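You operate a simulated robot arm through the tools that you are given. There is no shell and no other tool. Be economical: measure what you need, move in short steps, check, and stop when the job is done.

Carry out the task below with a simulated two-armed robot. There is one attempt and no reset: what you move stays moved.

TASK
Zero the water meter and send 8 litres down the main.
Fine: run them with the Jog button; the meter display ends on 8 litres; close the Main valve again; the booster pump ends off; the blue knob and the filter corner's other valves stay.
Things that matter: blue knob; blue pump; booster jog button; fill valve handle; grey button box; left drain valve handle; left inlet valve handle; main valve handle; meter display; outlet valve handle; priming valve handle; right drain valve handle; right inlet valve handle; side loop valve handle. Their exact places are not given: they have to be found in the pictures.

Only the result counts: the job must be done as asked and must still hold three seconds after the hand-in. Knocking over, shifting, dropping, spilling or breaking anything else fails it.

THE ROBOT
Two 7-joint arms with two-finger grippers on one trunk, hanging from a carriage that runs on a gantry, over the field with the corners [-2507, 944], [-2498, -236], [2, -217], [-8, 963] (x, y) and turns from -365 to 322 degrees about z. Base frame: it is fixed where the carriage stands at the start and does not move with it; the origin is on the floor, on the carriage's upright axis, x ahead of it, y to its left, z up; the surface under the hand at the start is at about z = 780. Units: mm, degrees, N and s.
The left shoulder is at the start at [0, 236, 1570], the right one opposite. With the tool pointing down near the work surface each hand reaches from about 100 to 600 mm from the robot's upright axis, wherever it stands, measured 20 degrees to its own side. Places, roughly: blue knob [700, 0, 900]; blue pump [500, 500, 900]; booster jog button [600, -600, 900]; fill valve handle [1100, 900, 800]; grey button box [600, -600, 800]; left drain valve handle [1100, 400, 700]; left inlet valve handle [700, 300, 900]; main valve handle [700, -400, 900]; meter display [700, -200, 900]; outlet valve handle [500, 700, 900]; priming valve handle [400, 300, 1000]; right drain valve handle [1100, 700, 700]; right inlet valve handle [700, 600, 900]; side loop valve handle [1100, -600, 700]; waste valve handle [600, -1300, 800]; zero button [800, -200, 800]. Payload 3.43 kg a hand.
The TCP of each hand is the grasp point between the finger pads, 30 mm short of the fingertips. In the tool frame z runs along the fingers and y along their closing line. The gripper opens to 104 mm. The gripper's body begins 57 mm behind the TCP.
Orientation is that of the tool frame in the base frame, as a unit quaternion [x, y, z, w]. With the fingers straight down and closing along the base's y, the tool's x points along the base's -x, its y along +y and its z along -z.

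THE INTERFACE
- The arms move only by the tool send_rows. It takes "left_plan", "right_plan" or both (then of equal length, played together; a hand with none holds still); each is a list of rows, each an object of numbers (a shift or turn left out is 0, a gripper value left out holds the last): "tx", "ty", "tz": the shift along the base's x, y, z in mm; "rx", "ry", "rz": the turn, a rotation vector about the base's x, y, z in degrees. In form: [{"tx": .., "ty": .., "tz": .., "rx": .., "ry": .., "rz": ..}, ...]. A call has 1 to 8 rows; each row shifts and turns the commanded pose from where the row before left it. "left_hand" and "right_hand" are, for a hand that has rows, the opening, from 0 (shut) to 1 (fully open), set as the call begins (left out, the last holds). Rows are played at 5 a second. More than 50 mm and 8.6 degrees between two rows, or a gripper value outside its range, and nothing of the call is played. A pose out of reach is approached as far as the arm can. The call stops where the force on the tool passes 50 N (or 10 N more than at its start, if that is more) or the arm is blocked; 0.2 s more then pass. Each finger travels about 45 mm/s and halts on what it meets, pressing with about 26 N; the grip force reading is that of the motor and also rises with nothing between the fingers. The clock runs only during rows and for 0.2 s after the last one: add rows that do not move to give the fingers time. The reply holds the time, the measured pose of the TCP, the force on the tool along the base axes, the opening and the grip force, in the units named above and with some noise, with the torque about the TCP (base axes, N m) and any sound that the robot's microphone picked up, and new pictures: "views" is both (left out), scene, wrist or none (wrist: the cameras of the hands that moved).
- Cameras (640 x 400 px; columns grow to the right, rows downward): "scene" is now at [254.8, -21, 1683.8]; the picture's right is [-0.41, -0.91, 0.00], its down [-0.84, 0.38, -0.38] and it looks along [0.35, -0.16, -0.92] (base axes); focal length 260 px, centre (320, 200). "left" rides on the left gripper at [67, -18, -90] in its tool frame; the picture's right is [0.25, 0.97, 0.00], its down [-0.73, 0.19, -0.66] and it looks along [-0.64, 0.17, 0.75] (tool axes); focal length 218 px, centre (320, 200). "right" rides on the right gripper at [67, 18, -90] in its tool frame; the picture's right is [-0.25, 0.97, 0.00], its down [-0.73, -0.19, -0.66] and it looks along [-0.64, -0.17, 0.75] (tool axes); focal length 218 px, centre (320, 200).
- move_column(by): slides the trunk up (or, below 0, down) by that many mm; the arms and the scene camera ride with it, the base frame stays. It gives what a move gives, with no picture.
- drive_base(legs): drives the robot by 1 to 6 legs, each [ahead, left, turn to the left] in mm, mm and degrees, along the robot's own axes; the way and the turn of a leg run together, so that a leg with both is an arc; at most 1500 mm and 180 degrees a leg. The arms and the cameras ride along, it lands a little off, and it stops where it bumps. It keeps to its track: a leg is cut to what the track allows. It gives what a move gives, and a new picture of the scene camera.
- aim_head(pan, tilt): turns the head with the scene camera to pan (to the left, within 86 degrees either way) and tilt (down, from -29 to 69), counted from straight ahead of the robot. It gives what a move gives, and a new picture of the scene camera.
- pixel_to_xyz(camera, pixels): there is no depth. For up to 12 entries [column, row, z] of the newest picture of that camera ("zoom" is the newest enlarged one), the place [x, y] in the base frame at which the ray of that pixel passes the height z, good to about 3 mm. No time passes.
- inspect(camera, box): a new picture of the part [left, top, right, bottom] of that camera's present view, enlarged. No time passes.
- close_job(): hands the job in; it is judged then, once.

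Keep the steps short. Do not move on a guess: measure, check each grasp and each placing, and mend mistakes. In all there are 80 turns and 260 pictures (those below and enlarged ones count). Leave the grippers open and the arms clear of the work at the hand-in unless told otherwise, and finish with a single line.

The tools are called after "Emit:" by a JSON object that holds its "name" and its "arguments". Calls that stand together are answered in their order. send_rows: Moves the arms, as the interface text tells. Its arguments: {"type":"object","properties":{"left_plan":{"type":"array","items":{"type":"object","properties":{"tx":{"type":"number"},"ty":{"type":"number"},"tz":{"type":"number"},"rx":{"type":"number"},"ry":{"type":"number"},"rz":{"type":"number"}}}},"left_hand":{"type":"number"},"right_plan":{"type":"array","items":{"type":"object","properties":{"tx":{"type":"number"},"ty":{"type":"number"},"tz":{"type":"number"},"rx":{"type":"number"},"ry":{"type":"number"},"rz":{"type":"number"}}}},"right_hand":{"type":"number"},"views":{"type":"string","enum":["both","scene","wrist","none"]}},"required":[]} The other tools are called the same way: move_column (by) slides the trunk up or down; drive_base (legs) drives the base; aim_head (pan, tilt) turns the head that bears the scene camera; pixel_to_xyz (camera, pixels) gives the place at which the rays of pixels pass given heights; inspect (camera, box) takes an enlarged picture of a part of a camera's view; close_job () hands the job in.

At the start:

```text
time_s: 0.0
left_eef_pos: [474.4, -51.3, 1161.0]
left_ee_rot: [0.0, 1.0, 0.0, 0.0]
left_force: [-0.8, -0.9, -0.3]
left_torque: [-0.01, -0.01, -0.03]
left_width: 103.9
left_grasp_force: 0.0
right_eef_pos: [365.7, -411.4, 1212.9]
right_ee_rot: [0.0, 1.0, -0.001, 0.001]
right_force: [-0.4, 0.5, 0.0]
right_torque: [-0.02, -0.02, -0.01]
right_width: 104.0
right_grasp_force: 0.1
trunk travel left (down, up): [-481.0, 159.0]
robot x, y, heading: [-1.3, 3.6, -0.0]
head pan, tilt: [-24.3, 67.4]
```

scene: 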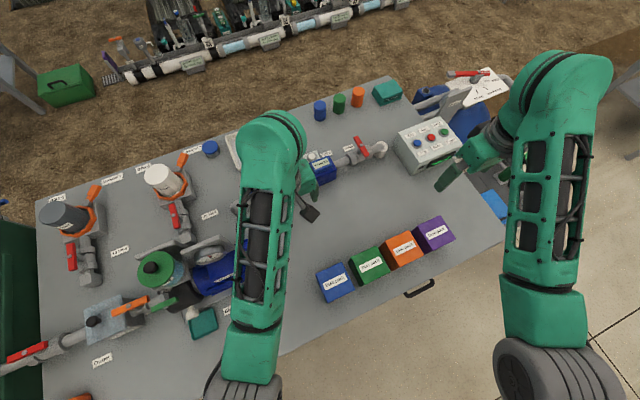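
right: 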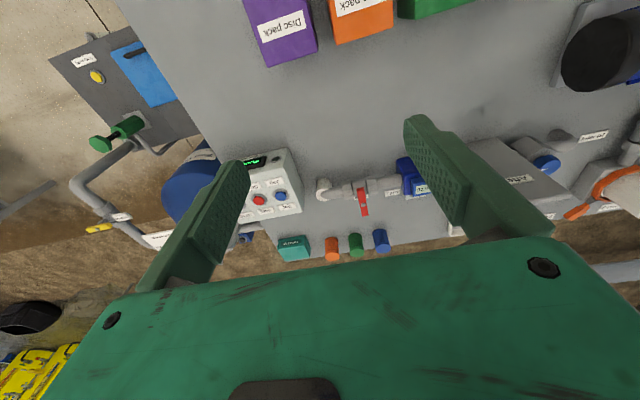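
left: 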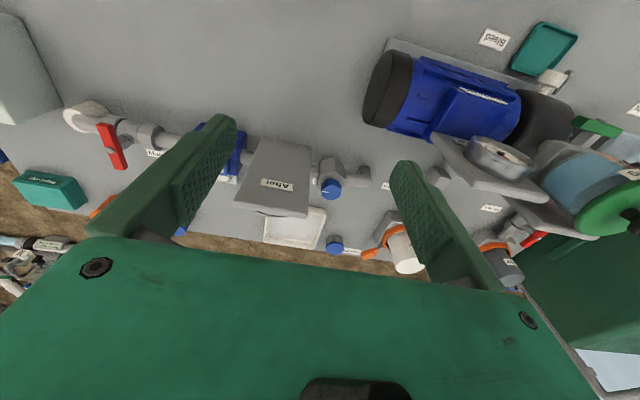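

I look closer at the button box, the meter and the main valve in the pictures.

Emit:
{"name": "inspect", "arguments": {"camera": "scene", "box": [300, 60, 520, 200]}}

Emit:
{"name": "inspect", "arguments": {"camera": "right", "box": [220, 130, 460, 280]}}

Emit:
{"name": "inspect", "arguments": {"camera": "left", "box": [60, 90, 420, 280]}}

Emit:
{"name": "inspect", "arguments": {"camera": "scene", "box": [0, 130, 260, 400]}}

```text
2.86 times, centred on (410, 130) of scene
```

zoom: 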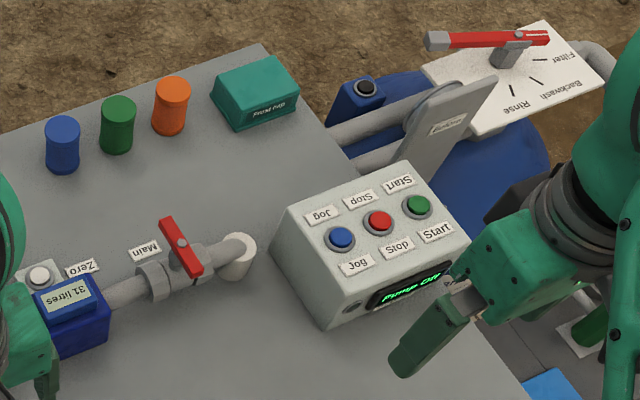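

```text
2.67 times, centred on (340, 205) of right
```

zoom: 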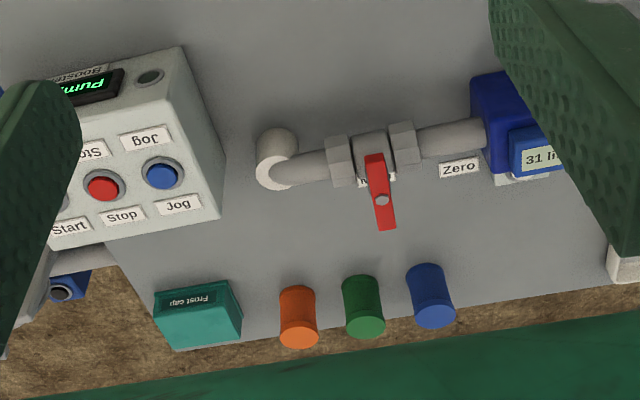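

```text
1.78 times, centred on (240, 185) of left
```

zoom: 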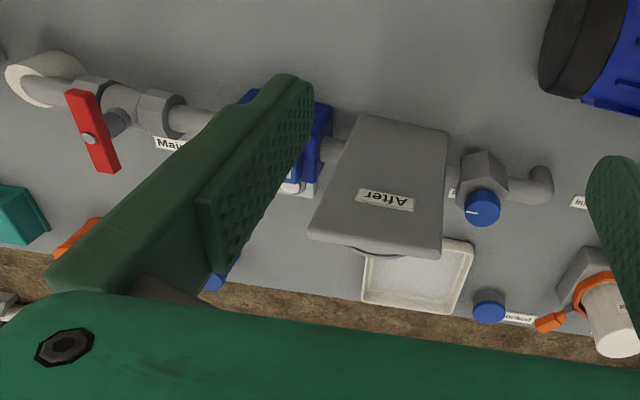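

```text
1.48 times, centred on (130, 265) of scene
```

zoom: 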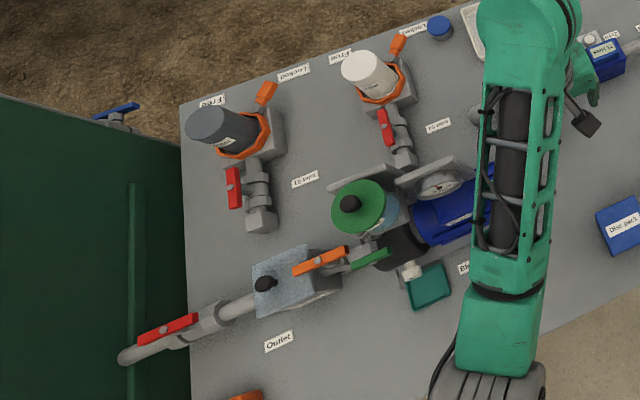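

I triangulate Jog (scene 417,143 / right 281,195), the Main handle hub (scene 362,144 / right 363,205) and Zero (scene 312,157) at several heights.

Emit:
{"name": "pixel_to_xyz", "arguments": {"camera": "scene", "pixels": [[417.3, 143.3, 840], [417.3, 143.3, 920], [361.7, 144.3, 820], [361.7, 144.3, 920], [312.1, 157, 780], [312.1, 157, 860], [355.8, 137.7, 880], [367, 155, 880], [430, 137, 900]]}}

Emit:
{"name": "pixel_to_xyz", "arguments": {"camera": "right", "pixels": [[280.8, 194.9, 840], [280.8, 194.9, 920], [362.8, 204.6, 820], [362.8, 204.6, 920], [360.6, 189.3, 880], [365.5, 215.5, 880]]}}

Emit:
{"name": "pixel_to_xyz", "arguments": {"camera": "left", "pixels": [[223, 187, 780], [223, 187, 860], [110, 152, 820], [110, 152, 920]]}}

```text
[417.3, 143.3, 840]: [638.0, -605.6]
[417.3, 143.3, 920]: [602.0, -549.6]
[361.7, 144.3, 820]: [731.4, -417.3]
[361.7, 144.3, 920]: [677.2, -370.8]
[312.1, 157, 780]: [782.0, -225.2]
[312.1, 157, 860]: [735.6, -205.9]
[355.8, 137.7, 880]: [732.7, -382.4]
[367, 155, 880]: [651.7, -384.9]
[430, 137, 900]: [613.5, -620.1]
```

```text
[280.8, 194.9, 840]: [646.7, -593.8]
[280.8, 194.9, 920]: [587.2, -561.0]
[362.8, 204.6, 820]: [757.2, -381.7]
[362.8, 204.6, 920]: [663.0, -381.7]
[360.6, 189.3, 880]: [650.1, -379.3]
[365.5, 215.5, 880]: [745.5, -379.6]
```

```text
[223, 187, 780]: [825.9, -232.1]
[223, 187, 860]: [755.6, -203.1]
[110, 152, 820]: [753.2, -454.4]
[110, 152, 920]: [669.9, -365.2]
```

Main handle lies across the pipe (closed) with its hub near (688,-382,895). Jog is near (620,-580,875). The targets are far out, so I drive sideways to the right track limit.

Emit:
{"name": "drive_base", "arguments": {"legs": [[0, -215, 0]]}}

```text
time_s: 1.7
left_eef_pos: [473.6, -260.7, 1159.5]
left_ee_rot: [-0.003, 1.0, 0.0, 0.001]
left_force: [0.6, -0.5, 0.4]
left_torque: [0.01, 0.03, 0.04]
left_width: 104.0
left_grasp_force: 0.1
right_eef_pos: [367.1, -621.1, 1214.0]
right_ee_rot: [-0.002, 1.0, -0.001, 0.001]
right_force: [-0.6, 0.1, -0.9]
right_torque: [0.01, -0.01, 0.01]
right_width: 104.0
right_grasp_force: 0.1
trunk travel left (down, up): [-481.0, 159.0]
robot x, y, heading: [-1.7, -211.6, 0.0]
head pan, tilt: [-24.3, 67.4]
```

scene: 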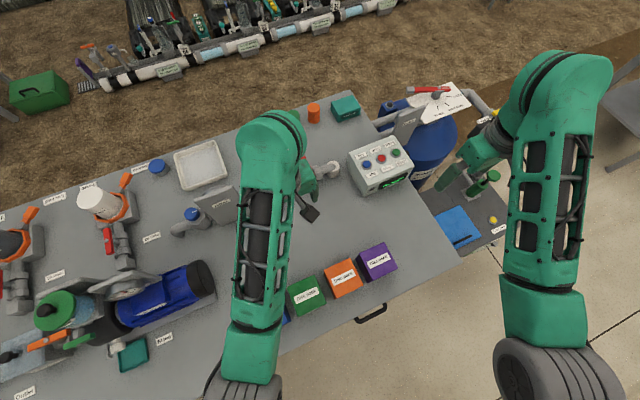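

Left arm blocks the view of the meter. I move it aside and back, and bring the right hand forward, shut.

Emit:
{"name": "send_rows", "arguments": {"left_plan": [{"tx": -30, "ty": 40}, {"tx": -30, "ty": 40}, {"tx": -30, "ty": 40}, {"tx": -30, "ty": 40}, {"tx": -20, "ty": 40}, {"ty": 40}], "right_plan": [{"tx": 40, "ty": 20}, {"tx": 40, "ty": 20}, {"tx": 40, "ty": 20}, {"tx": 40, "ty": 20}, {"tx": 30, "ty": 20}, {"ty": 0}], "right_hand": 0}}

```text
time_s: 3.1
left_eef_pos: [333.5, -21.9, 1162.1]
left_ee_rot: [-0.002, 1.0, 0.0, 0.0]
left_force: [-0.9, 0.1, 0.1]
left_torque: [-0.01, 0.0, 0.01]
left_width: 104.0
left_grasp_force: 0.1
right_eef_pos: [558.3, -521.3, 1213.1]
right_ee_rot: [-0.003, 1.0, -0.001, 0.001]
right_force: [0.5, 0.0, 0.7]
right_torque: [0.03, -0.02, 0.01]
right_width: 0.0
right_grasp_force: 19.0
trunk travel left (down, up): [-481.0, 159.0]
robot x, y, heading: [-2.0, -213.1, 0.3]
head pan, tilt: [-24.3, 67.4]
```

scene: 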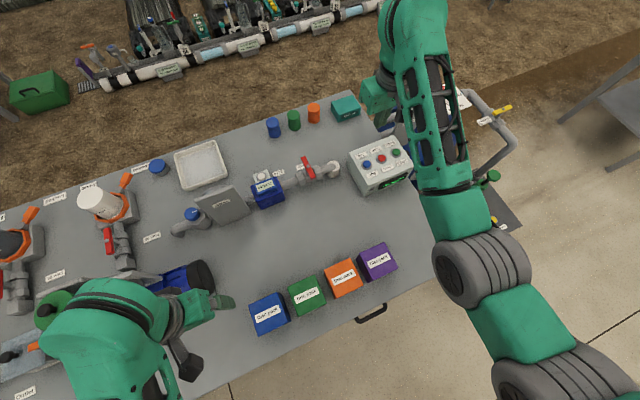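
right: 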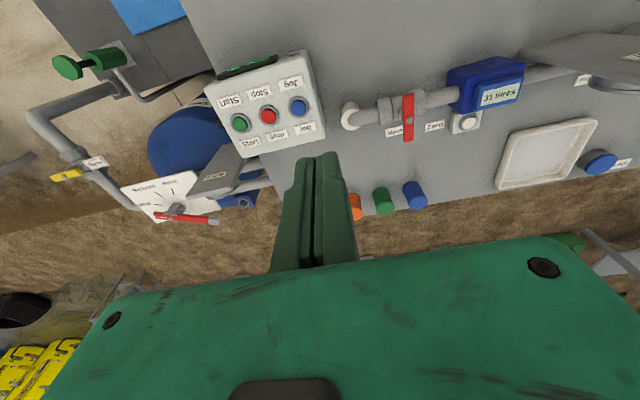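
left: 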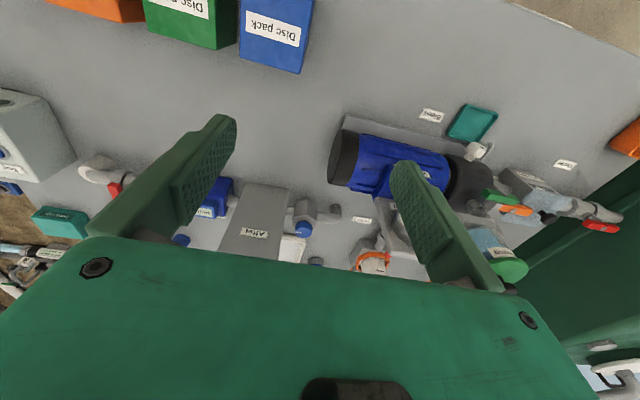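

Clear view now. Enlarge both views for precise pixels.

Emit:
{"name": "inspect", "arguments": {"camera": "scene", "box": [240, 130, 420, 220]}}

Emit:
{"name": "inspect", "arguments": {"camera": "right", "box": [220, 50, 540, 170]}}

```text
3.56 times, centred on (330, 175) of scene
```

zoom: 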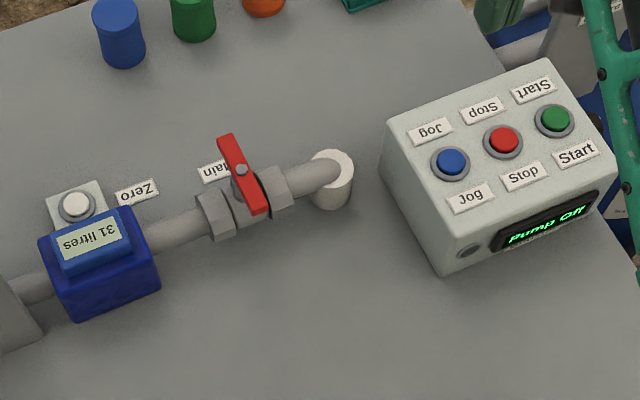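

```text
2.00 times, centred on (380, 110) of right
```

zoom: 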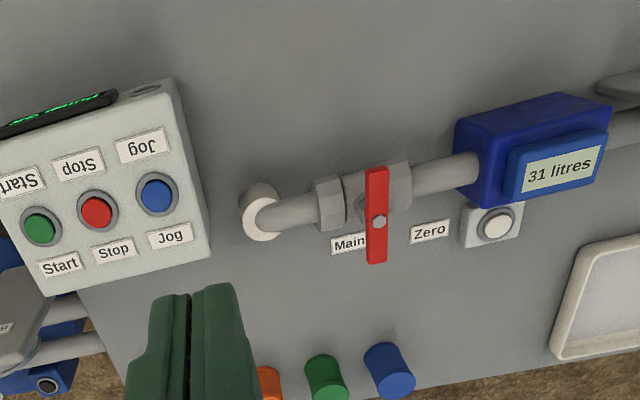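

Emit:
{"name": "pixel_to_xyz", "arguments": {"camera": "scene", "pixels": [[366.8, 163.75, 840], [366.8, 163.75, 900], [261.4, 175.8, 780], [261.4, 175.8, 860], [307.8, 166.3, 820], [307.8, 166.3, 920], [303.6, 157.6, 890], [313.1, 177.8, 890]]}}

Emit:
{"name": "pixel_to_xyz", "arguments": {"camera": "right", "pixels": [[298.5, 106.5, 840], [298.5, 106.5, 900], [468, 122, 780], [468, 122, 860], [409.5, 120.5, 820], [409.5, 120.5, 920], [408.5, 94, 890], [408, 141, 890], [355, 117.5, 840], [455, 96, 840]]}}

```text
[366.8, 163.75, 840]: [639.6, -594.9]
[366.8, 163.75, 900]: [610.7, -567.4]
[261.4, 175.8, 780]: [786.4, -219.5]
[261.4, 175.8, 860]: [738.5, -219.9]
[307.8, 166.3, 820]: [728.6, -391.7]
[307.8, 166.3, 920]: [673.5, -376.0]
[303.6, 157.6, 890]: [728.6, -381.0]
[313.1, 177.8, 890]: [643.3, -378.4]
```

```text
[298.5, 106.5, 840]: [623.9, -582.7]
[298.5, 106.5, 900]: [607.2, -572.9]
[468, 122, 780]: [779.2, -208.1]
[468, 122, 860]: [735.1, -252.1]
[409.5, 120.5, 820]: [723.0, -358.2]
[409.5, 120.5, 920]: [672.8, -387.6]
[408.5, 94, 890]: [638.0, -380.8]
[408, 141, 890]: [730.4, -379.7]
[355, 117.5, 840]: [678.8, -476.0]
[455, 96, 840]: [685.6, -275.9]
```

Estimates: Main hub (687,-380,894) with handle along x, Jog (616,-576,880), Zero (771,-220,800). For reach, I lower the trunk 200 mm after raising the left hand 120 mm.

Emit:
{"name": "send_rows", "arguments": {"left_plan": [{"tz": 40}, {"tz": 40}, {"tz": 40}], "views": "none"}}

Emit:
{"name": "move_column", "arguments": {"by": -200}}

```text
time_s: 3.9
left_eef_pos: [331.8, -22.5, 1207.3]
left_ee_rot: [-0.003, 1.0, 0.001, 0.001]
left_force: [0.0, -0.3, -0.5]
left_torque: [-0.02, -0.01, 0.01]
left_width: 103.9
left_grasp_force: 0.2
left hand out of reach, approached as far as the arm can: row 2, 3
right_eef_pos: [557.3, -521.0, 1210.9]
right_ee_rot: [-0.002, 1.0, -0.001, 0.001]
right_force: [-0.7, -1.1, -0.3]
right_torque: [0.01, 0.02, 0.0]
right_width: 0.0
right_grasp_force: 25.4
trunk travel left (down, up): [-481.0, 159.0]
robot x, y, heading: [-3.6, -209.6, 0.3]
head pan, tilt: [-24.3, 67.4]
```

```text
time_s: 6.0
left_eef_pos: [332.6, -21.8, 1007.0]
left_ee_rot: [-0.002, 1.0, 0.0, 0.002]
left_force: [-0.4, 0.0, 0.3]
left_torque: [0.01, 0.01, 0.03]
left_width: 104.1
left_grasp_force: 0.0
right_eef_pos: [558.0, -521.8, 1013.6]
right_ee_rot: [-0.003, 1.0, -0.001, 0.001]
right_force: [-0.7, -0.3, 0.0]
right_torque: [-0.02, 0.02, 0.01]
right_width: 0.1
right_grasp_force: 25.1
trunk travel left (down, up): [-281.0, 359.0]
robot x, y, heading: [1.0, -212.8, 0.4]
head pan, tilt: [-24.3, 67.4]
```

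Now move the right hand over the Main hub at height ~1000, opening.

Emit:
{"name": "send_rows", "arguments": {"right_plan": [{"tx": 32, "ty": 35}, {"tx": 32, "ty": 35}, {"tx": 32, "ty": 35}, {"tx": 33, "ty": 36}, {}], "right_hand": 0.7}}

```text
time_s: 7.2
left_eef_pos: [331.4, -22.6, 1006.5]
left_ee_rot: [-0.002, 1.0, 0.0, 0.001]
left_force: [-1.4, 0.6, -1.1]
left_torque: [-0.02, 0.01, -0.03]
left_width: 103.9
left_grasp_force: 0.1
right_eef_pos: [684.3, -379.2, 1011.1]
right_ee_rot: [-0.002, 1.0, 0.0, 0.0]
right_force: [0.4, 0.4, -0.4]
right_torque: [0.0, 0.02, 0.03]
right_width: 72.8
right_grasp_force: 0.1
trunk travel left (down, up): [-281.0, 359.0]
robot x, y, heading: [-0.0, -214.1, 0.2]
head pan, tilt: [-24.3, 67.4]
```

scene: 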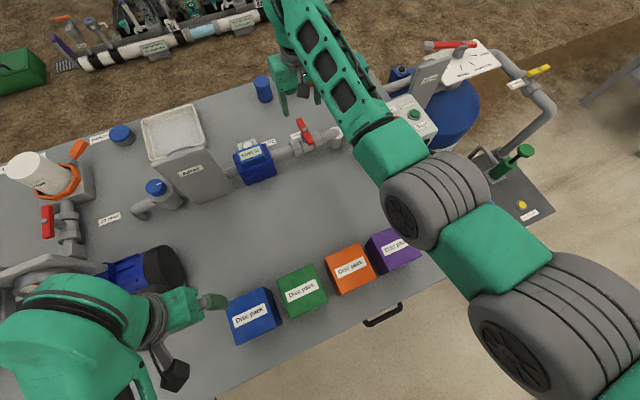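
right: 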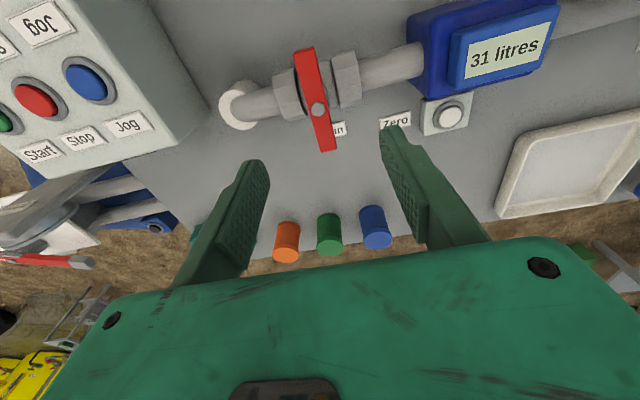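

Reach is fine. Re-measure from this closer picture: hub (319,109), handle ends (304,50) and (327,150), Zero (449,116), Jog (86,80).

Emit:
{"name": "pixel_to_xyz", "arguments": {"camera": "right", "pixels": [[319, 109, 894], [304, 50, 890], [327, 150, 890], [449, 116, 800], [86, 80, 880], [412, 70, 860], [560, 10, 890], [413, 18, 890]]}}

Emit:
{"name": "inspect", "arguments": {"camera": "right", "box": [220, 0, 580, 180]}}

Emit:
{"name": "inspect", "arguments": {"camera": "scene", "box": [220, 100, 360, 190]}}

```text
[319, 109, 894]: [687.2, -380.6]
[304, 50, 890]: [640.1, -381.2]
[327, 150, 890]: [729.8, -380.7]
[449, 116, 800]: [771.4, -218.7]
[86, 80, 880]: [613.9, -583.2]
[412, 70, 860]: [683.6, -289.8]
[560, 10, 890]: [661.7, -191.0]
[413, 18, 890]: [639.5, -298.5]
```

```text
1.78 times, centred on (400, 90) of right
```

zoom: 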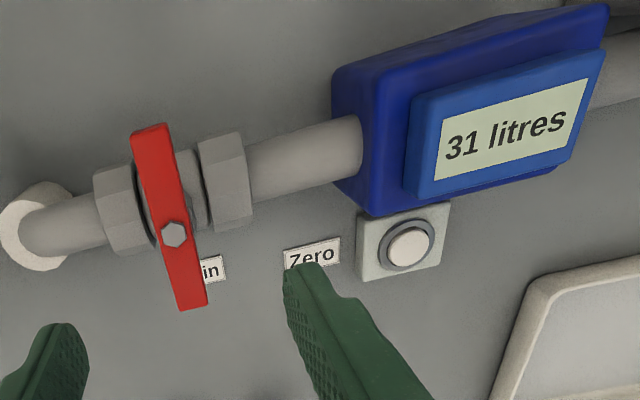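

```text
4.44 times, centred on (290, 145) of scene
```

zoom: 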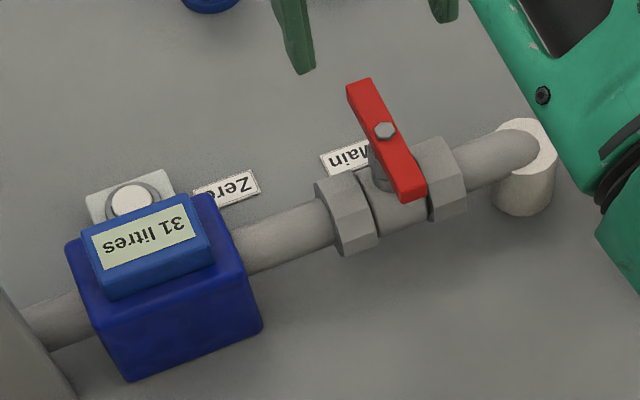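

The measurements agree. I straddle the bar at its hub: opening 42 mm, TCP to z≈908.

Emit:
{"name": "send_rows", "arguments": {"right_plan": [{"tx": 3, "ty": -1, "tz": -30}, {"tz": -30}, {"tz": -25}, {"tz": -18}, {}], "right_hand": 0.4}}

```text
time_s: 8.4
left_eef_pos: [331.0, -22.6, 1006.8]
left_ee_rot: [-0.003, 1.0, 0.0, 0.001]
left_force: [0.1, 0.3, -0.3]
left_torque: [-0.04, 0.0, -0.01]
left_width: 103.9
left_grasp_force: 0.1
right_eef_pos: [690.2, -383.4, 909.0]
right_ee_rot: [-0.004, 1.0, -0.001, 0.001]
right_force: [0.4, -0.3, -0.2]
right_torque: [0.0, 0.0, -0.01]
right_width: 41.7
right_grasp_force: 0.1
trunk travel left (down, up): [-281.0, 359.0]
robot x, y, heading: [-2.7, -214.1, 0.4]
head pan, tilt: [-24.3, 67.4]
```

scene: 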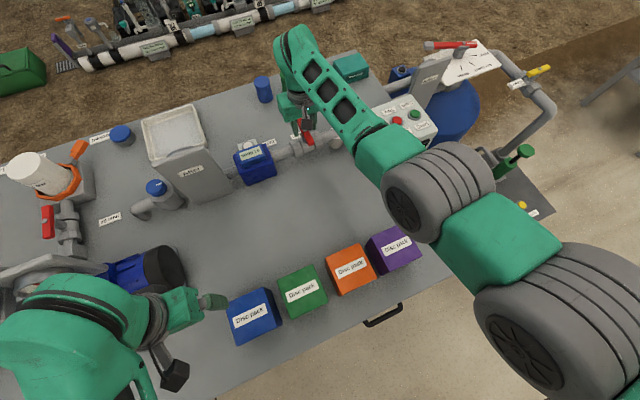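
right: 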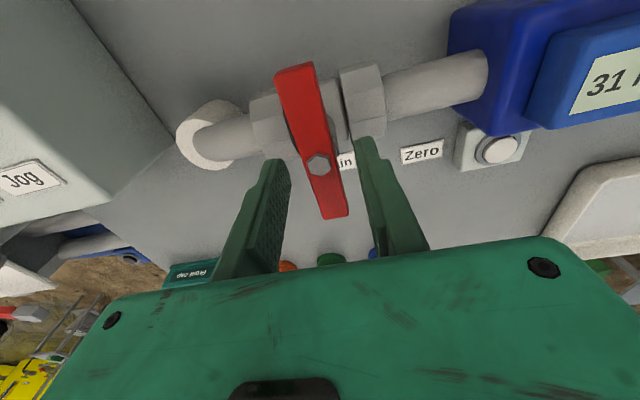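

Bar sits between the fingers. Close and wait.

Emit:
{"name": "send_rows", "arguments": {"right_plan": [{}, {}, {}, {}], "right_hand": 0, "views": "wrist"}}

```text
time_s: 9.4
left_eef_pos: [330.8, -22.1, 1006.0]
left_ee_rot: [-0.003, 1.0, 0.0, 0.001]
left_force: [0.4, -0.3, 0.2]
left_torque: [-0.01, 0.0, 0.0]
left_width: 103.7
left_grasp_force: 0.0
right_eef_pos: [689.1, -381.3, 909.7]
right_ee_rot: [-0.003, 1.0, 0.0, 0.001]
right_force: [2.2, 4.7, -3.5]
right_torque: [0.07, -0.01, 0.11]
right_width: 17.7
right_grasp_force: 45.3
trunk travel left (down, up): [-281.0, 359.0]
robot x, y, heading: [1.1, -210.6, 0.2]
head pan, tilt: [-24.3, 67.4]
```

right: 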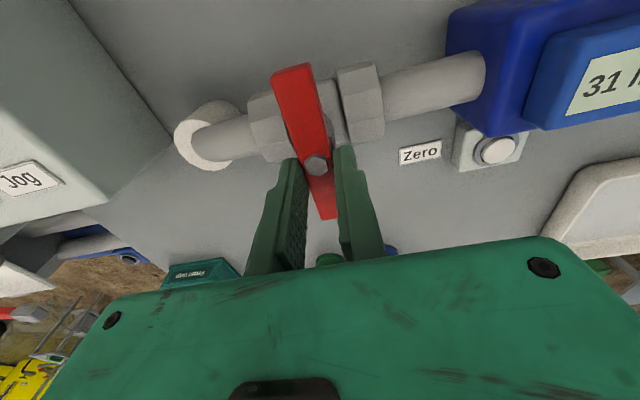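

Gripped (17.7 mm). Try a turn of +16° about z and read the torque.

Emit:
{"name": "send_rows", "arguments": {"right_plan": [{"rz": 8}, {"rz": 8}, {}], "views": "wrist"}}

```text
time_s: 10.2
left_eef_pos: [330.2, -20.8, 1005.7]
left_ee_rot: [-0.003, 1.0, 0.0, 0.002]
left_force: [-1.2, 0.0, 0.4]
left_torque: [0.01, 0.01, -0.01]
left_width: 103.9
left_grasp_force: 0.0
right_eef_pos: [689.6, -378.5, 909.6]
right_ee_rot: [-0.143, 0.99, 0.001, 0.0]
right_force: [-2.6, 8.2, 1.8]
right_torque: [-0.13, 0.74, -0.06]
right_width: 17.8
right_grasp_force: 45.2
trunk travel left (down, up): [-281.0, 359.0]
robot x, y, heading: [3.8, -215.8, 0.2]
head pan, tilt: [-24.3, 67.4]
```

right: 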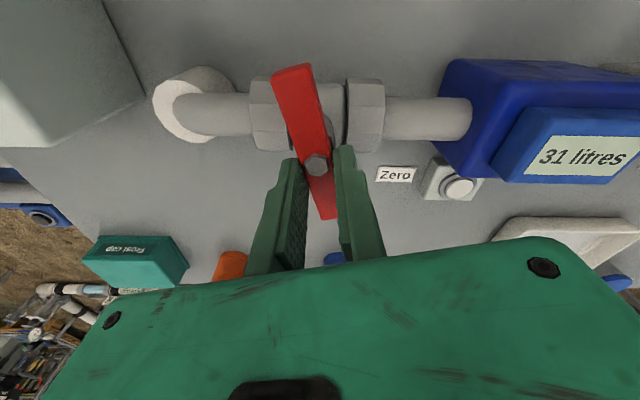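

The bar follows with almost no torque. Continue turning to 90° in all.

Emit:
{"name": "send_rows", "arguments": {"right_plan": [{"rz": 8, "ty": -1}, {"rz": 8, "ty": -1}, {"rz": 8}, {"rz": 8}, {"rz": 8}, {"rz": 8}, {}], "views": "wrist"}}

```text
time_s: 11.8
left_eef_pos: [329.4, -22.0, 1005.7]
left_ee_rot: [-0.003, 1.0, 0.0, 0.001]
left_force: [-0.5, -0.6, -0.4]
left_torque: [0.06, -0.03, -0.02]
left_width: 103.9
left_grasp_force: 0.0
right_eef_pos: [684.9, -376.3, 910.0]
right_ee_rot: [-0.533, 0.846, 0.007, 0.0]
right_force: [-13.3, 9.7, 7.9]
right_torque: [-0.25, 0.44, -0.11]
right_width: 17.8
right_grasp_force: 44.8
trunk travel left (down, up): [-281.0, 359.0]
robot x, y, heading: [0.4, -213.4, 0.5]
head pan, tilt: [-24.3, 67.4]
stopped in row 7 (right hand): the force on the tool passed its limit at 52 N (the readings are from after the stop); the commanded pose is now the measured one
```

right: 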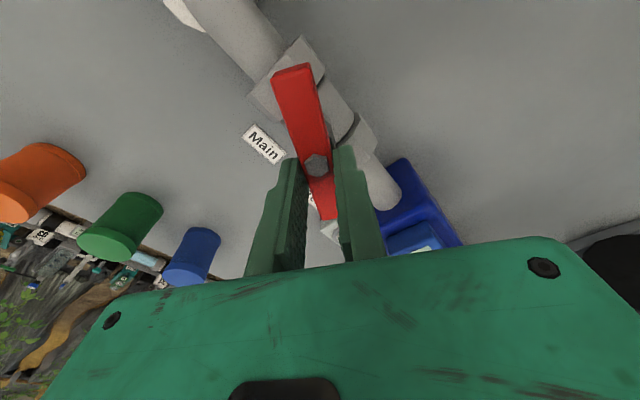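

Handle is at ~64°. A side load stopped it: I ease with the force and turn on.

Emit:
{"name": "send_rows", "arguments": {"right_plan": [{"tx": -1.5, "ty": 1}, {"rz": 6}, {"rz": 6}, {}], "views": "none"}}

```text
time_s: 12.8
left_eef_pos: [328.8, -19.4, 1007.3]
left_ee_rot: [-0.002, 1.0, 0.002, 0.002]
left_force: [0.2, 0.1, 0.3]
left_torque: [0.0, -0.03, 0.02]
left_width: 104.2
left_grasp_force: 0.0
right_eef_pos: [684.9, -374.3, 908.8]
right_ee_rot: [-0.618, 0.786, 0.005, 0.001]
right_force: [-18.7, 15.9, 8.2]
right_torque: [-0.78, 0.47, -0.11]
right_width: 17.8
right_grasp_force: 45.1
trunk travel left (down, up): [-281.0, 359.0]
robot x, y, heading: [1.0, -214.8, 0.3]
head pan, tilt: [-24.3, 67.4]
```

Emit:
{"name": "send_rows", "arguments": {"right_plan": [{"tx": -3, "ty": 2}, {}], "views": "wrist"}}

```text
time_s: 13.4
left_eef_pos: [331.9, -20.9, 1006.8]
left_ee_rot: [-0.003, 1.0, 0.001, 0.001]
left_force: [-0.4, -1.4, -0.1]
left_torque: [0.02, -0.02, 0.03]
left_width: 104.0
left_grasp_force: 0.0
right_eef_pos: [684.5, -375.2, 910.1]
right_ee_rot: [-0.619, 0.785, 0.004, 0.002]
right_force: [4.7, 9.2, -12.0]
right_torque: [1.32, -0.54, 0.05]
right_width: 17.6
right_grasp_force: 45.1
trunk travel left (down, up): [-281.0, 359.0]
robot x, y, heading: [1.1, -211.4, -0.0]
head pan, tilt: [-24.3, 67.4]
```

right: 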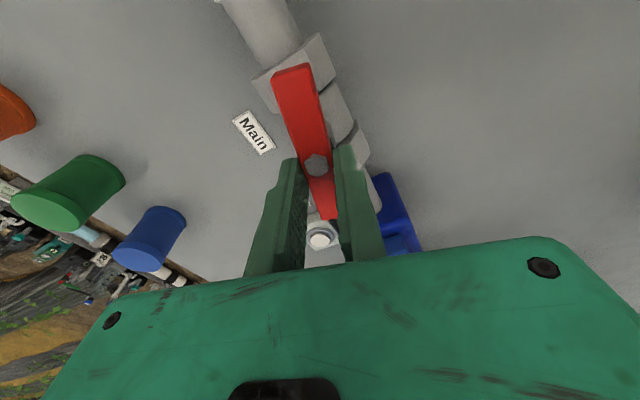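

Good, load is lower. At ~76°; turn the remaining 14° and a little more.

Emit:
{"name": "send_rows", "arguments": {"right_plan": [{"rz": 5}, {"rz": 5}, {"rz": 5}, {}], "views": "wrist"}}

```text
time_s: 14.4
left_eef_pos: [330.4, -20.1, 1005.2]
left_ee_rot: [-0.002, 1.0, 0.001, 0.002]
left_force: [-0.3, -0.1, 0.2]
left_torque: [0.03, 0.0, 0.0]
left_width: 103.9
left_grasp_force: 0.0
right_eef_pos: [683.5, -375.9, 909.3]
right_ee_rot: [0.715, -0.699, -0.005, -0.002]
right_force: [-2.5, 10.4, -11.0]
right_torque: [-0.82, -0.25, -0.85]
right_width: 17.7
right_grasp_force: 45.2
trunk travel left (down, up): [-281.0, 359.0]
robot x, y, heading: [-2.5, -216.4, 0.4]
head pan, tilt: [-24.3, 67.4]
```

right: 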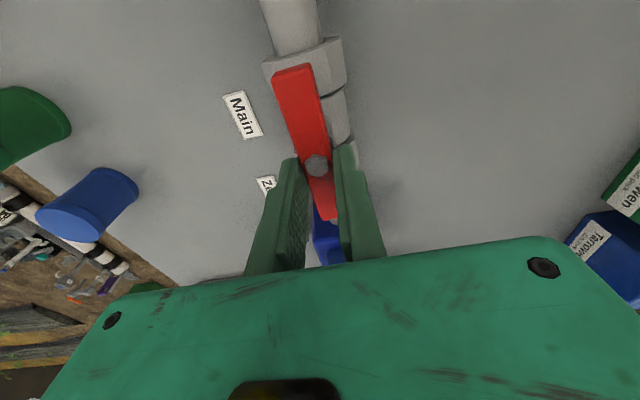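

Hand is at ~91° with the stop felt (torque −0.85). Open the fingers and lift.

Emit:
{"name": "send_rows", "arguments": {"right_plan": [{}, {}, {}, {"tz": 30}, {"tz": 40}, {"tz": 40}], "right_hand": 0.4}}

```text
time_s: 15.8
left_eef_pos: [330.4, -22.1, 1006.7]
left_ee_rot: [-0.003, 1.0, 0.0, 0.002]
left_force: [-0.7, 0.1, -0.7]
left_torque: [-0.02, 0.06, 0.0]
left_width: 104.0
left_grasp_force: 0.1
right_eef_pos: [684.3, -375.6, 1020.9]
right_ee_rot: [0.715, -0.699, -0.004, -0.001]
right_force: [-0.4, 0.2, 0.3]
right_torque: [-0.02, 0.0, 0.0]
right_width: 41.5
right_grasp_force: 0.1
trunk travel left (down, up): [-281.0, 359.0]
robot x, y, heading: [-2.4, -213.1, 0.1]
head pan, tilt: [-24.3, 67.4]
```

scene: 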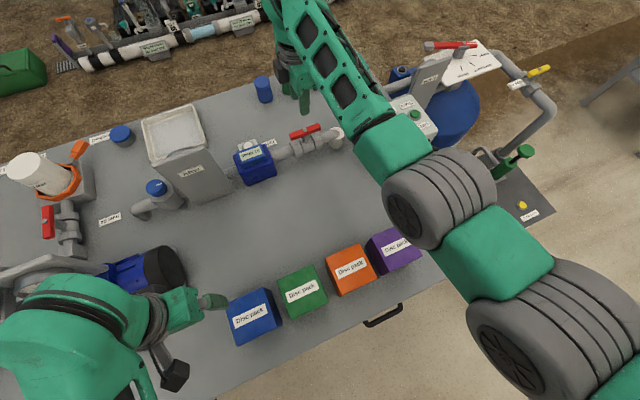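
right: 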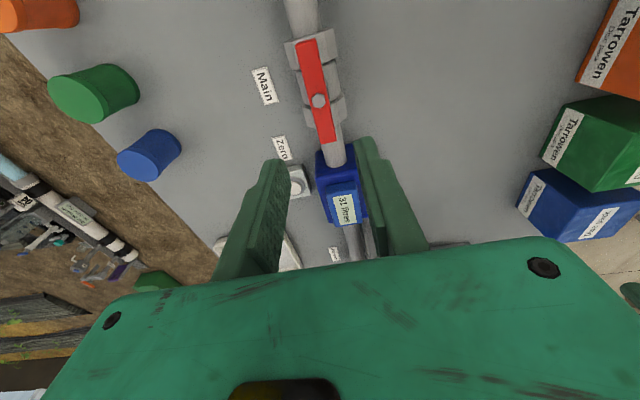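

Main handle now lies along the pipe (open), meter still 31. Next: turn the hand back, shut it, and go above Zero (771,-220).

Emit:
{"name": "send_rows", "arguments": {"right_plan": [{"rz": -8, "tx": 8, "ty": 12}, {"rz": -8, "tx": 8, "ty": 12}, {"rz": -8, "tx": 8, "ty": 12}, {"rz": -8, "tx": 8, "ty": 12}, {"rz": -8, "tx": 8, "ty": 12}, {"rz": -8, "tx": 8, "ty": 12}, {"rz": -8, "tx": 8, "ty": 12}, {"rz": -8, "tx": 8, "ty": 12}], "right_hand": 0, "views": "none"}}

Emit:
{"name": "send_rows", "arguments": {"right_plan": [{"rz": -8.5, "tx": 8, "ty": 20}, {"rz": -8.5, "tx": 8, "ty": 20}, {"rz": -8.5, "tx": 6, "ty": 20}, {}]}}

```text
time_s: 17.6
left_eef_pos: [332.0, -22.1, 1007.0]
left_ee_rot: [-0.002, 1.0, 0.0, 0.003]
left_force: [0.8, -0.3, 0.5]
left_torque: [0.01, 0.02, -0.02]
left_width: 103.9
left_grasp_force: 0.0
right_eef_pos: [688.5, -283.0, 1028.9]
right_ee_rot: [-0.236, 0.972, 0.003, 0.003]
right_force: [0.3, 0.9, -0.2]
right_torque: [0.0, 0.03, 0.0]
right_width: 0.0
right_grasp_force: 26.4
right hand out of reach, approached as far as the arm can: row 3, 4, 5, 7
trunk travel left (down, up): [-281.0, 359.0]
robot x, y, heading: [0.2, -215.4, 0.3]
head pan, tilt: [-24.3, 67.4]
```

```text
time_s: 18.6
left_eef_pos: [331.6, -22.2, 1006.8]
left_ee_rot: [-0.002, 1.0, 0.0, 0.001]
left_force: [0.0, -0.6, 0.6]
left_torque: [0.0, -0.02, 0.01]
left_width: 104.0
left_grasp_force: 0.0
right_eef_pos: [657.4, -236.0, 1032.5]
right_ee_rot: [-0.015, 1.0, 0.002, 0.003]
right_force: [0.5, -0.1, 1.0]
right_torque: [-0.03, 0.0, -0.04]
right_width: 0.0
right_grasp_force: 26.0
right hand out of reach, approached as far as the arm can: row 1, 3
trunk travel left (down, up): [-281.0, 359.0]
robot x, y, heading: [1.6, -215.2, 0.3]
head pan, tilt: [-24.3, 67.4]
```

scene: 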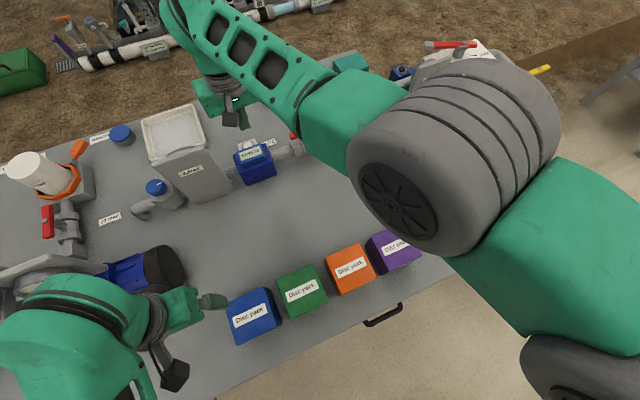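
right: 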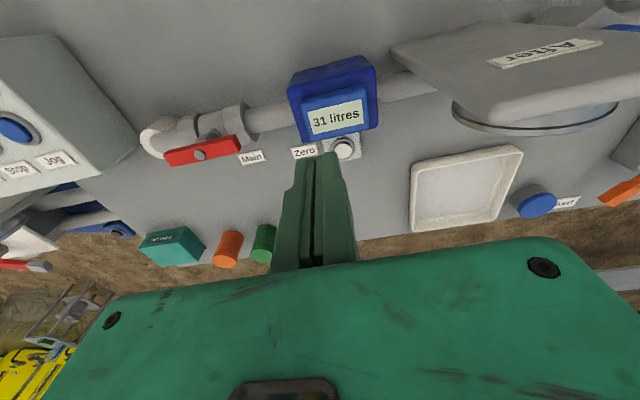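

Zero is out of the straight reach of the right hand here. Turning the robot left brings its right shoulder forward. First I look to the left with the head for free room, and pull the right hand back to the right.

Emit:
{"name": "send_rows", "arguments": {"right_plan": [{"tx": -25, "ty": -45}, {"tx": -25, "ty": -45}, {"tx": -25, "ty": -45}, {"tx": -25, "ty": -45}, {"tx": -25, "ty": -45}, {"tx": -25, "ty": -45}, {"tx": -25, "ty": -45}, {"tx": -25, "ty": -45}], "views": "none"}}

Emit:
{"name": "aim_head", "arguments": {"pan": 50, "tilt": 55}}

```text
refused: row 1 steps farther than a row can; nothing moved
```

```text
time_s: 20.0
left_eef_pos: [331.4, -23.0, 1005.6]
left_ee_rot: [-0.003, 1.0, 0.0, 0.002]
left_force: [0.8, -0.8, 0.1]
left_torque: [-0.01, 0.0, 0.02]
left_width: 104.0
left_grasp_force: 0.3
right_eef_pos: [658.2, -235.3, 1033.0]
right_ee_rot: [-0.015, 1.0, 0.001, 0.002]
right_force: [0.5, -0.3, 0.4]
right_torque: [-0.02, 0.0, 0.04]
right_width: 0.0
right_grasp_force: 26.4
trunk travel left (down, up): [-281.0, 359.0]
robot x, y, heading: [-2.2, -210.5, 0.2]
head pan, tilt: [50.0, 55.0]
```

scene: 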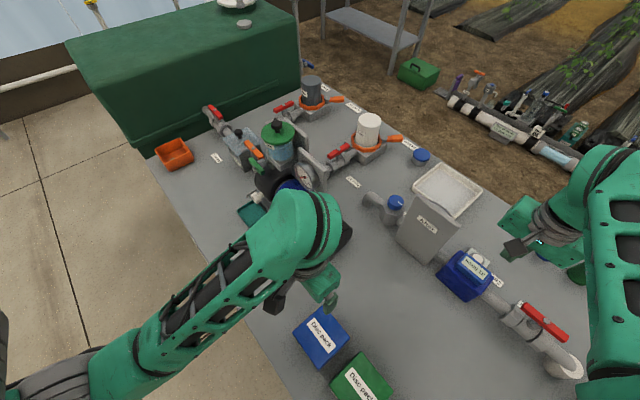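

Left of the robot is free floor. I pull the left hand in towards the robot and the right hand back to the right.

Emit:
{"name": "send_rows", "arguments": {"left_plan": [{"tx": -20}, {"tx": -20}, {"tx": -20}, {"tx": -20}, {}, {}, {}, {}], "right_plan": [{"tx": -20, "ty": -42}, {"tx": -20, "ty": -42}, {"tx": -20, "ty": -42}, {"tx": -20, "ty": -42}, {"tx": -20, "ty": -42}, {"tx": -20, "ty": -42}, {"tx": -20, "ty": -42}, {"tx": -20, "ty": -42}], "views": "none"}}

Emit:
{"name": "drive_base", "arguments": {"legs": [[0, 0, 25]]}}

```text
time_s: 21.8
left_eef_pos: [262.1, -24.0, 982.6]
left_ee_rot: [-0.003, 1.0, -0.001, 0.005]
left_force: [0.0, 0.3, 0.8]
left_torque: [-0.03, 0.03, 0.02]
left_width: 103.6
left_grasp_force: 0.0
left hand out of reach, approached as far as the arm can: row 2, 3, 4
right_eef_pos: [686.5, -534.0, 1028.7]
right_ee_rot: [-0.016, 1.0, 0.002, 0.002]
right_force: [0.2, 0.9, -0.9]
right_torque: [0.03, -0.02, 0.03]
right_width: 0.1
right_grasp_force: 25.5
right hand out of reach, approached as far as the arm can: row 1, 2, 3, 4, 5, 6, 7, 8
trunk travel left (down, up): [-281.0, 359.0]
robot x, y, heading: [-1.6, -211.2, 0.3]
head pan, tilt: [50.0, 55.0]
```

```text
time_s: 23.5
left_eef_pos: [159.2, 70.0, 982.4]
left_ee_rot: [-0.218, 0.976, 0.0, 0.004]
left_force: [0.2, 0.0, -0.6]
left_torque: [-0.01, 0.05, 0.05]
left_width: 104.0
left_grasp_force: 0.0
right_eef_pos: [757.3, -213.2, 1027.7]
right_ee_rot: [-0.232, 0.973, 0.002, 0.002]
right_force: [-0.7, -0.5, -0.3]
right_torque: [0.01, -0.04, -0.03]
right_width: 0.0
right_grasp_force: 26.1
trunk travel left (down, up): [-281.0, 359.0]
robot x, y, heading: [-3.4, -215.1, 25.3]
head pan, tilt: [50.0, 55.0]
```

scene: 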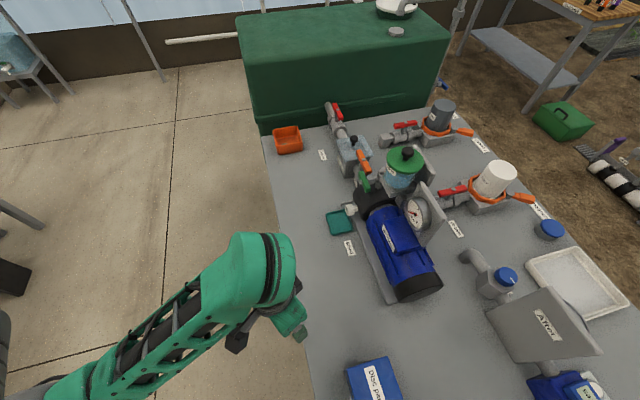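

The hand is now nearly over Zero. Aim the head back at the work, and play an empty row to see where the commanded pose settles.

Emit:
{"name": "aim_head", "arguments": {"pan": -35, "tilt": 60}}

Emit:
{"name": "send_rows", "arguments": {"right_plan": [{}, {}], "views": "wrist"}}

```text
time_s: 25.1
left_eef_pos: [159.9, 69.3, 982.8]
left_ee_rot: [-0.217, 0.976, 0.0, 0.004]
left_force: [0.5, 0.5, -0.2]
left_torque: [-0.01, 0.03, 0.04]
left_width: 103.9
left_grasp_force: 0.0
right_eef_pos: [757.4, -213.9, 1028.0]
right_ee_rot: [-0.232, 0.973, 0.002, 0.002]
right_force: [0.2, -0.1, -0.1]
right_torque: [-0.02, -0.05, 0.02]
right_width: 0.1
right_grasp_force: 26.0
trunk travel left (down, up): [-281.0, 359.0]
robot x, y, heading: [-1.2, -210.6, 25.1]
head pan, tilt: [-35.0, 60.0]
```

scene: 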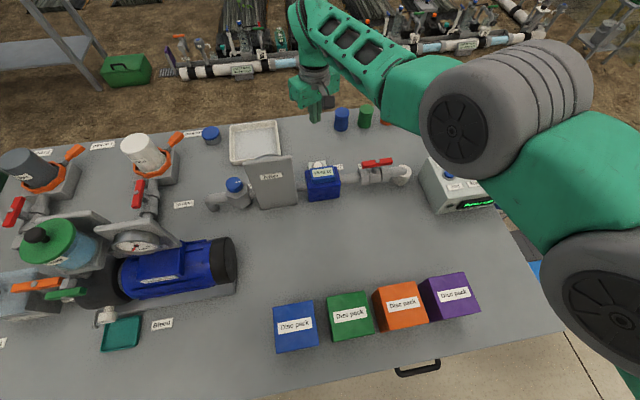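

```text
time_s: 25.7
left_eef_pos: [159.8, 70.1, 981.6]
left_ee_rot: [-0.219, 0.976, 0.0, 0.004]
left_force: [0.1, -0.3, -0.1]
left_torque: [0.01, 0.0, -0.02]
left_width: 104.1
left_grasp_force: 0.0
right_eef_pos: [758.0, -214.4, 1027.8]
right_ee_rot: [-0.231, 0.973, 0.002, 0.002]
right_force: [0.2, -0.2, 0.1]
right_torque: [0.0, 0.03, 0.0]
right_width: 0.0
right_grasp_force: 26.0
trunk travel left (down, up): [-281.0, 359.0]
robot x, y, heading: [2.2, -211.9, 24.9]
head pan, tilt: [-35.0, 60.0]
```

right: 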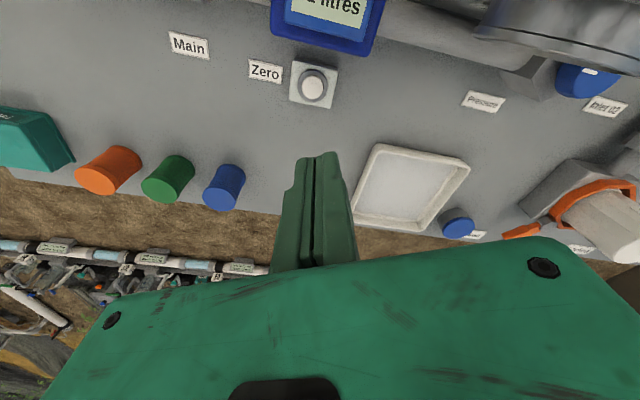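

Emit:
{"name": "pixel_to_xyz", "arguments": {"camera": "right", "pixels": [[314, 86, 800], [295, 100, 790], [335, 65, 790], [345, 54, 860], [275, 35, 860], [363, 55, 860]]}}

Emit:
{"name": "pixel_to_xyz", "arguments": {"camera": "scene", "pixels": [[318, 165, 800], [418, 370, 760], [270, 390, 780], [300, 158, 950], [250, 158, 950]]}}

Emit:
{"name": "inspect", "arguments": {"camera": "scene", "box": [230, 120, 430, 220]}}

```text
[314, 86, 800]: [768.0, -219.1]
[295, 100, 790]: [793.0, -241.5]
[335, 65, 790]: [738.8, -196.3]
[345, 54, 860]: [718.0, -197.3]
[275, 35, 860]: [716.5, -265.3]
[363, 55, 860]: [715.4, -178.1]
```

```text
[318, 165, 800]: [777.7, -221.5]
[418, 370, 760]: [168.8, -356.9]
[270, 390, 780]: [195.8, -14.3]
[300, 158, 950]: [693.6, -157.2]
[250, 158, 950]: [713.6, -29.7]
```

```text
3.20 times, centred on (330, 170) of scene
```

zoom: 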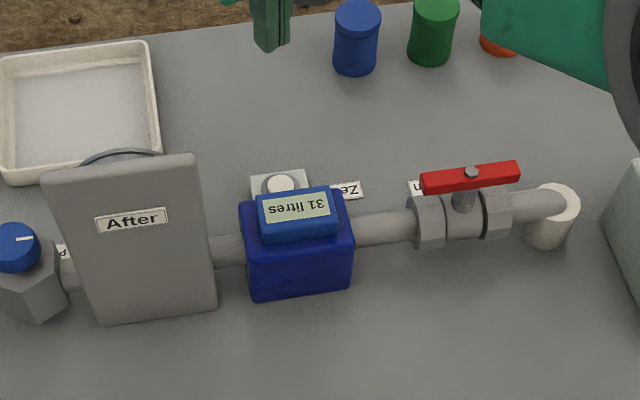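

Zero confirmed at (770,-219,800); the meter's far face is at x≈720-735. Turn the hand square, over Zero, then lower the trunk.

Emit:
{"name": "send_rows", "arguments": {"right_plan": [{"rz": -7, "tx": 4, "ty": -1}, {"rz": -7, "tx": 4, "ty": -1}, {"rz": -7, "tx": 4, "ty": -2}, {"rz": -6, "tx": 3, "ty": -1}, {}], "views": "none"}}

Emit:
{"name": "move_column", "arguments": {"by": -130}}

Emit:
{"name": "send_rows", "arguments": {"right_plan": [{}], "views": "both"}}

```text
time_s: 26.9
left_eef_pos: [159.5, 70.1, 982.3]
left_ee_rot: [-0.218, 0.976, -0.001, 0.004]
left_force: [0.1, -0.8, -0.2]
left_torque: [0.0, -0.01, -0.01]
left_width: 104.3
left_grasp_force: 0.0
right_eef_pos: [772.2, -217.9, 1027.1]
right_ee_rot: [0.002, 1.0, 0.001, 0.001]
right_force: [-0.1, 0.2, 0.2]
right_torque: [0.02, 0.0, 0.03]
right_width: 0.1
right_grasp_force: 26.5
trunk travel left (down, up): [-281.0, 359.0]
robot x, y, heading: [0.4, -211.9, 25.2]
head pan, tilt: [-35.0, 60.0]
```

```text
time_s: 28.5
left_eef_pos: [159.4, 69.2, 853.0]
left_ee_rot: [-0.218, 0.976, 0.0, 0.005]
left_force: [-0.5, -0.2, 0.8]
left_torque: [-0.02, -0.03, 0.01]
left_width: 104.1
left_grasp_force: 0.0
right_eef_pos: [772.2, -219.0, 898.1]
right_ee_rot: [0.002, 1.0, 0.002, 0.002]
right_force: [0.3, -0.3, 0.2]
right_torque: [0.0, -0.03, -0.01]
right_width: 0.1
right_grasp_force: 26.2
trunk travel left (down, up): [-151.0, 489.0]
robot x, y, heading: [1.4, -215.6, 25.1]
head pan, tilt: [-35.0, 60.0]
```

```text
time_s: 28.9
left_eef_pos: [158.9, 70.4, 852.4]
left_ee_rot: [-0.218, 0.976, -0.001, 0.005]
left_force: [-0.3, 0.5, 0.4]
left_torque: [-0.03, -0.01, 0.01]
left_width: 104.1
left_grasp_force: 0.0
right_eef_pos: [773.1, -217.7, 897.9]
right_ee_rot: [0.002, 1.0, 0.001, 0.003]
right_force: [-0.3, -0.5, 0.6]
right_torque: [0.01, -0.01, 0.01]
right_width: 0.1
right_grasp_force: 26.3
trunk travel left (down, up): [-151.0, 489.0]
robot x, y, heading: [1.0, -211.8, 24.9]
head pan, tilt: [-35.0, 60.0]
```

scene: 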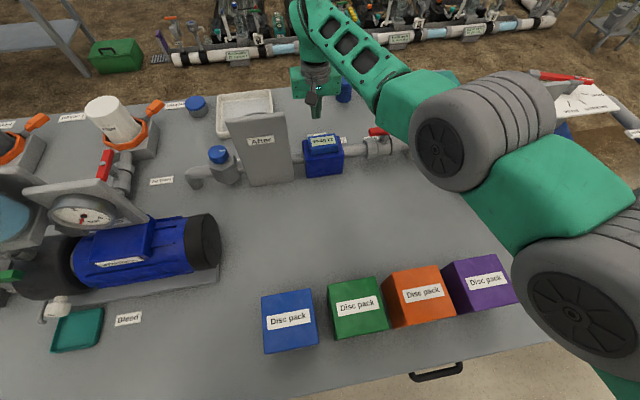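
right: 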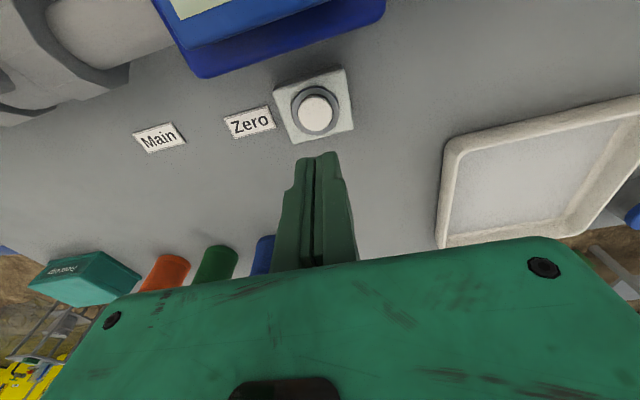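

Emit:
{"name": "pixel_to_xyz", "arguments": {"camera": "right", "pixels": [[315, 109, 800], [315, 109, 810], [387, 8, 860], [210, 78, 860]]}}

Emit:
{"name": "inspect", "arguments": {"camera": "scene", "box": [260, 60, 400, 190]}}

```text
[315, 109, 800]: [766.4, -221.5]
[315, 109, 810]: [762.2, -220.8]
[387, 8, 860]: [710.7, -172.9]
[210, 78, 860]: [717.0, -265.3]
```

```text
3.08 times, centred on (330, 125) of scene
```

zoom: 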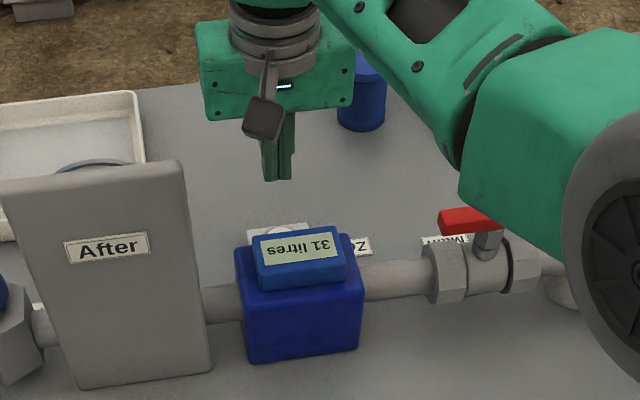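

The wrist camera hangs 67 mm on the −x side, over the meter. I check the meter's height by triangulating the display's far right corner.

Emit:
{"name": "pixel_to_xyz", "arguments": {"camera": "scene", "pixels": [[337.1, 134.4, 850], [337.1, 134.4, 900], [343.5, 141, 850], [343.5, 141, 900]]}}

Emit:
{"name": "inspect", "arguments": {"camera": "right", "box": [140, 0, 400, 150]}}

Emit:
{"name": "pixel_to_xyz", "arguments": {"camera": "right", "pixels": [[183, 47, 850], [183, 47, 900], [197, 70, 850], [197, 70, 900], [155, 2, 850], [155, 2, 900]]}}

```text
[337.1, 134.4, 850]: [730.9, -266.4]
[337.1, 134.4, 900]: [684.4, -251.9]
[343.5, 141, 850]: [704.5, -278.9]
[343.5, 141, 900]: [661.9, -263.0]
```

```text
2.46 times, centred on (270, 75) of right
```

zoom: 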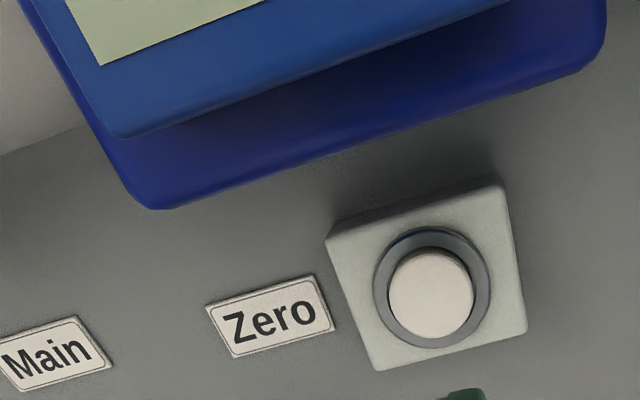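

```text
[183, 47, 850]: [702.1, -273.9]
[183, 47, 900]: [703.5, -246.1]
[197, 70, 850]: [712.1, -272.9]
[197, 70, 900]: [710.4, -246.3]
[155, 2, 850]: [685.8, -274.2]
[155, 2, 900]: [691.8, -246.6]
```

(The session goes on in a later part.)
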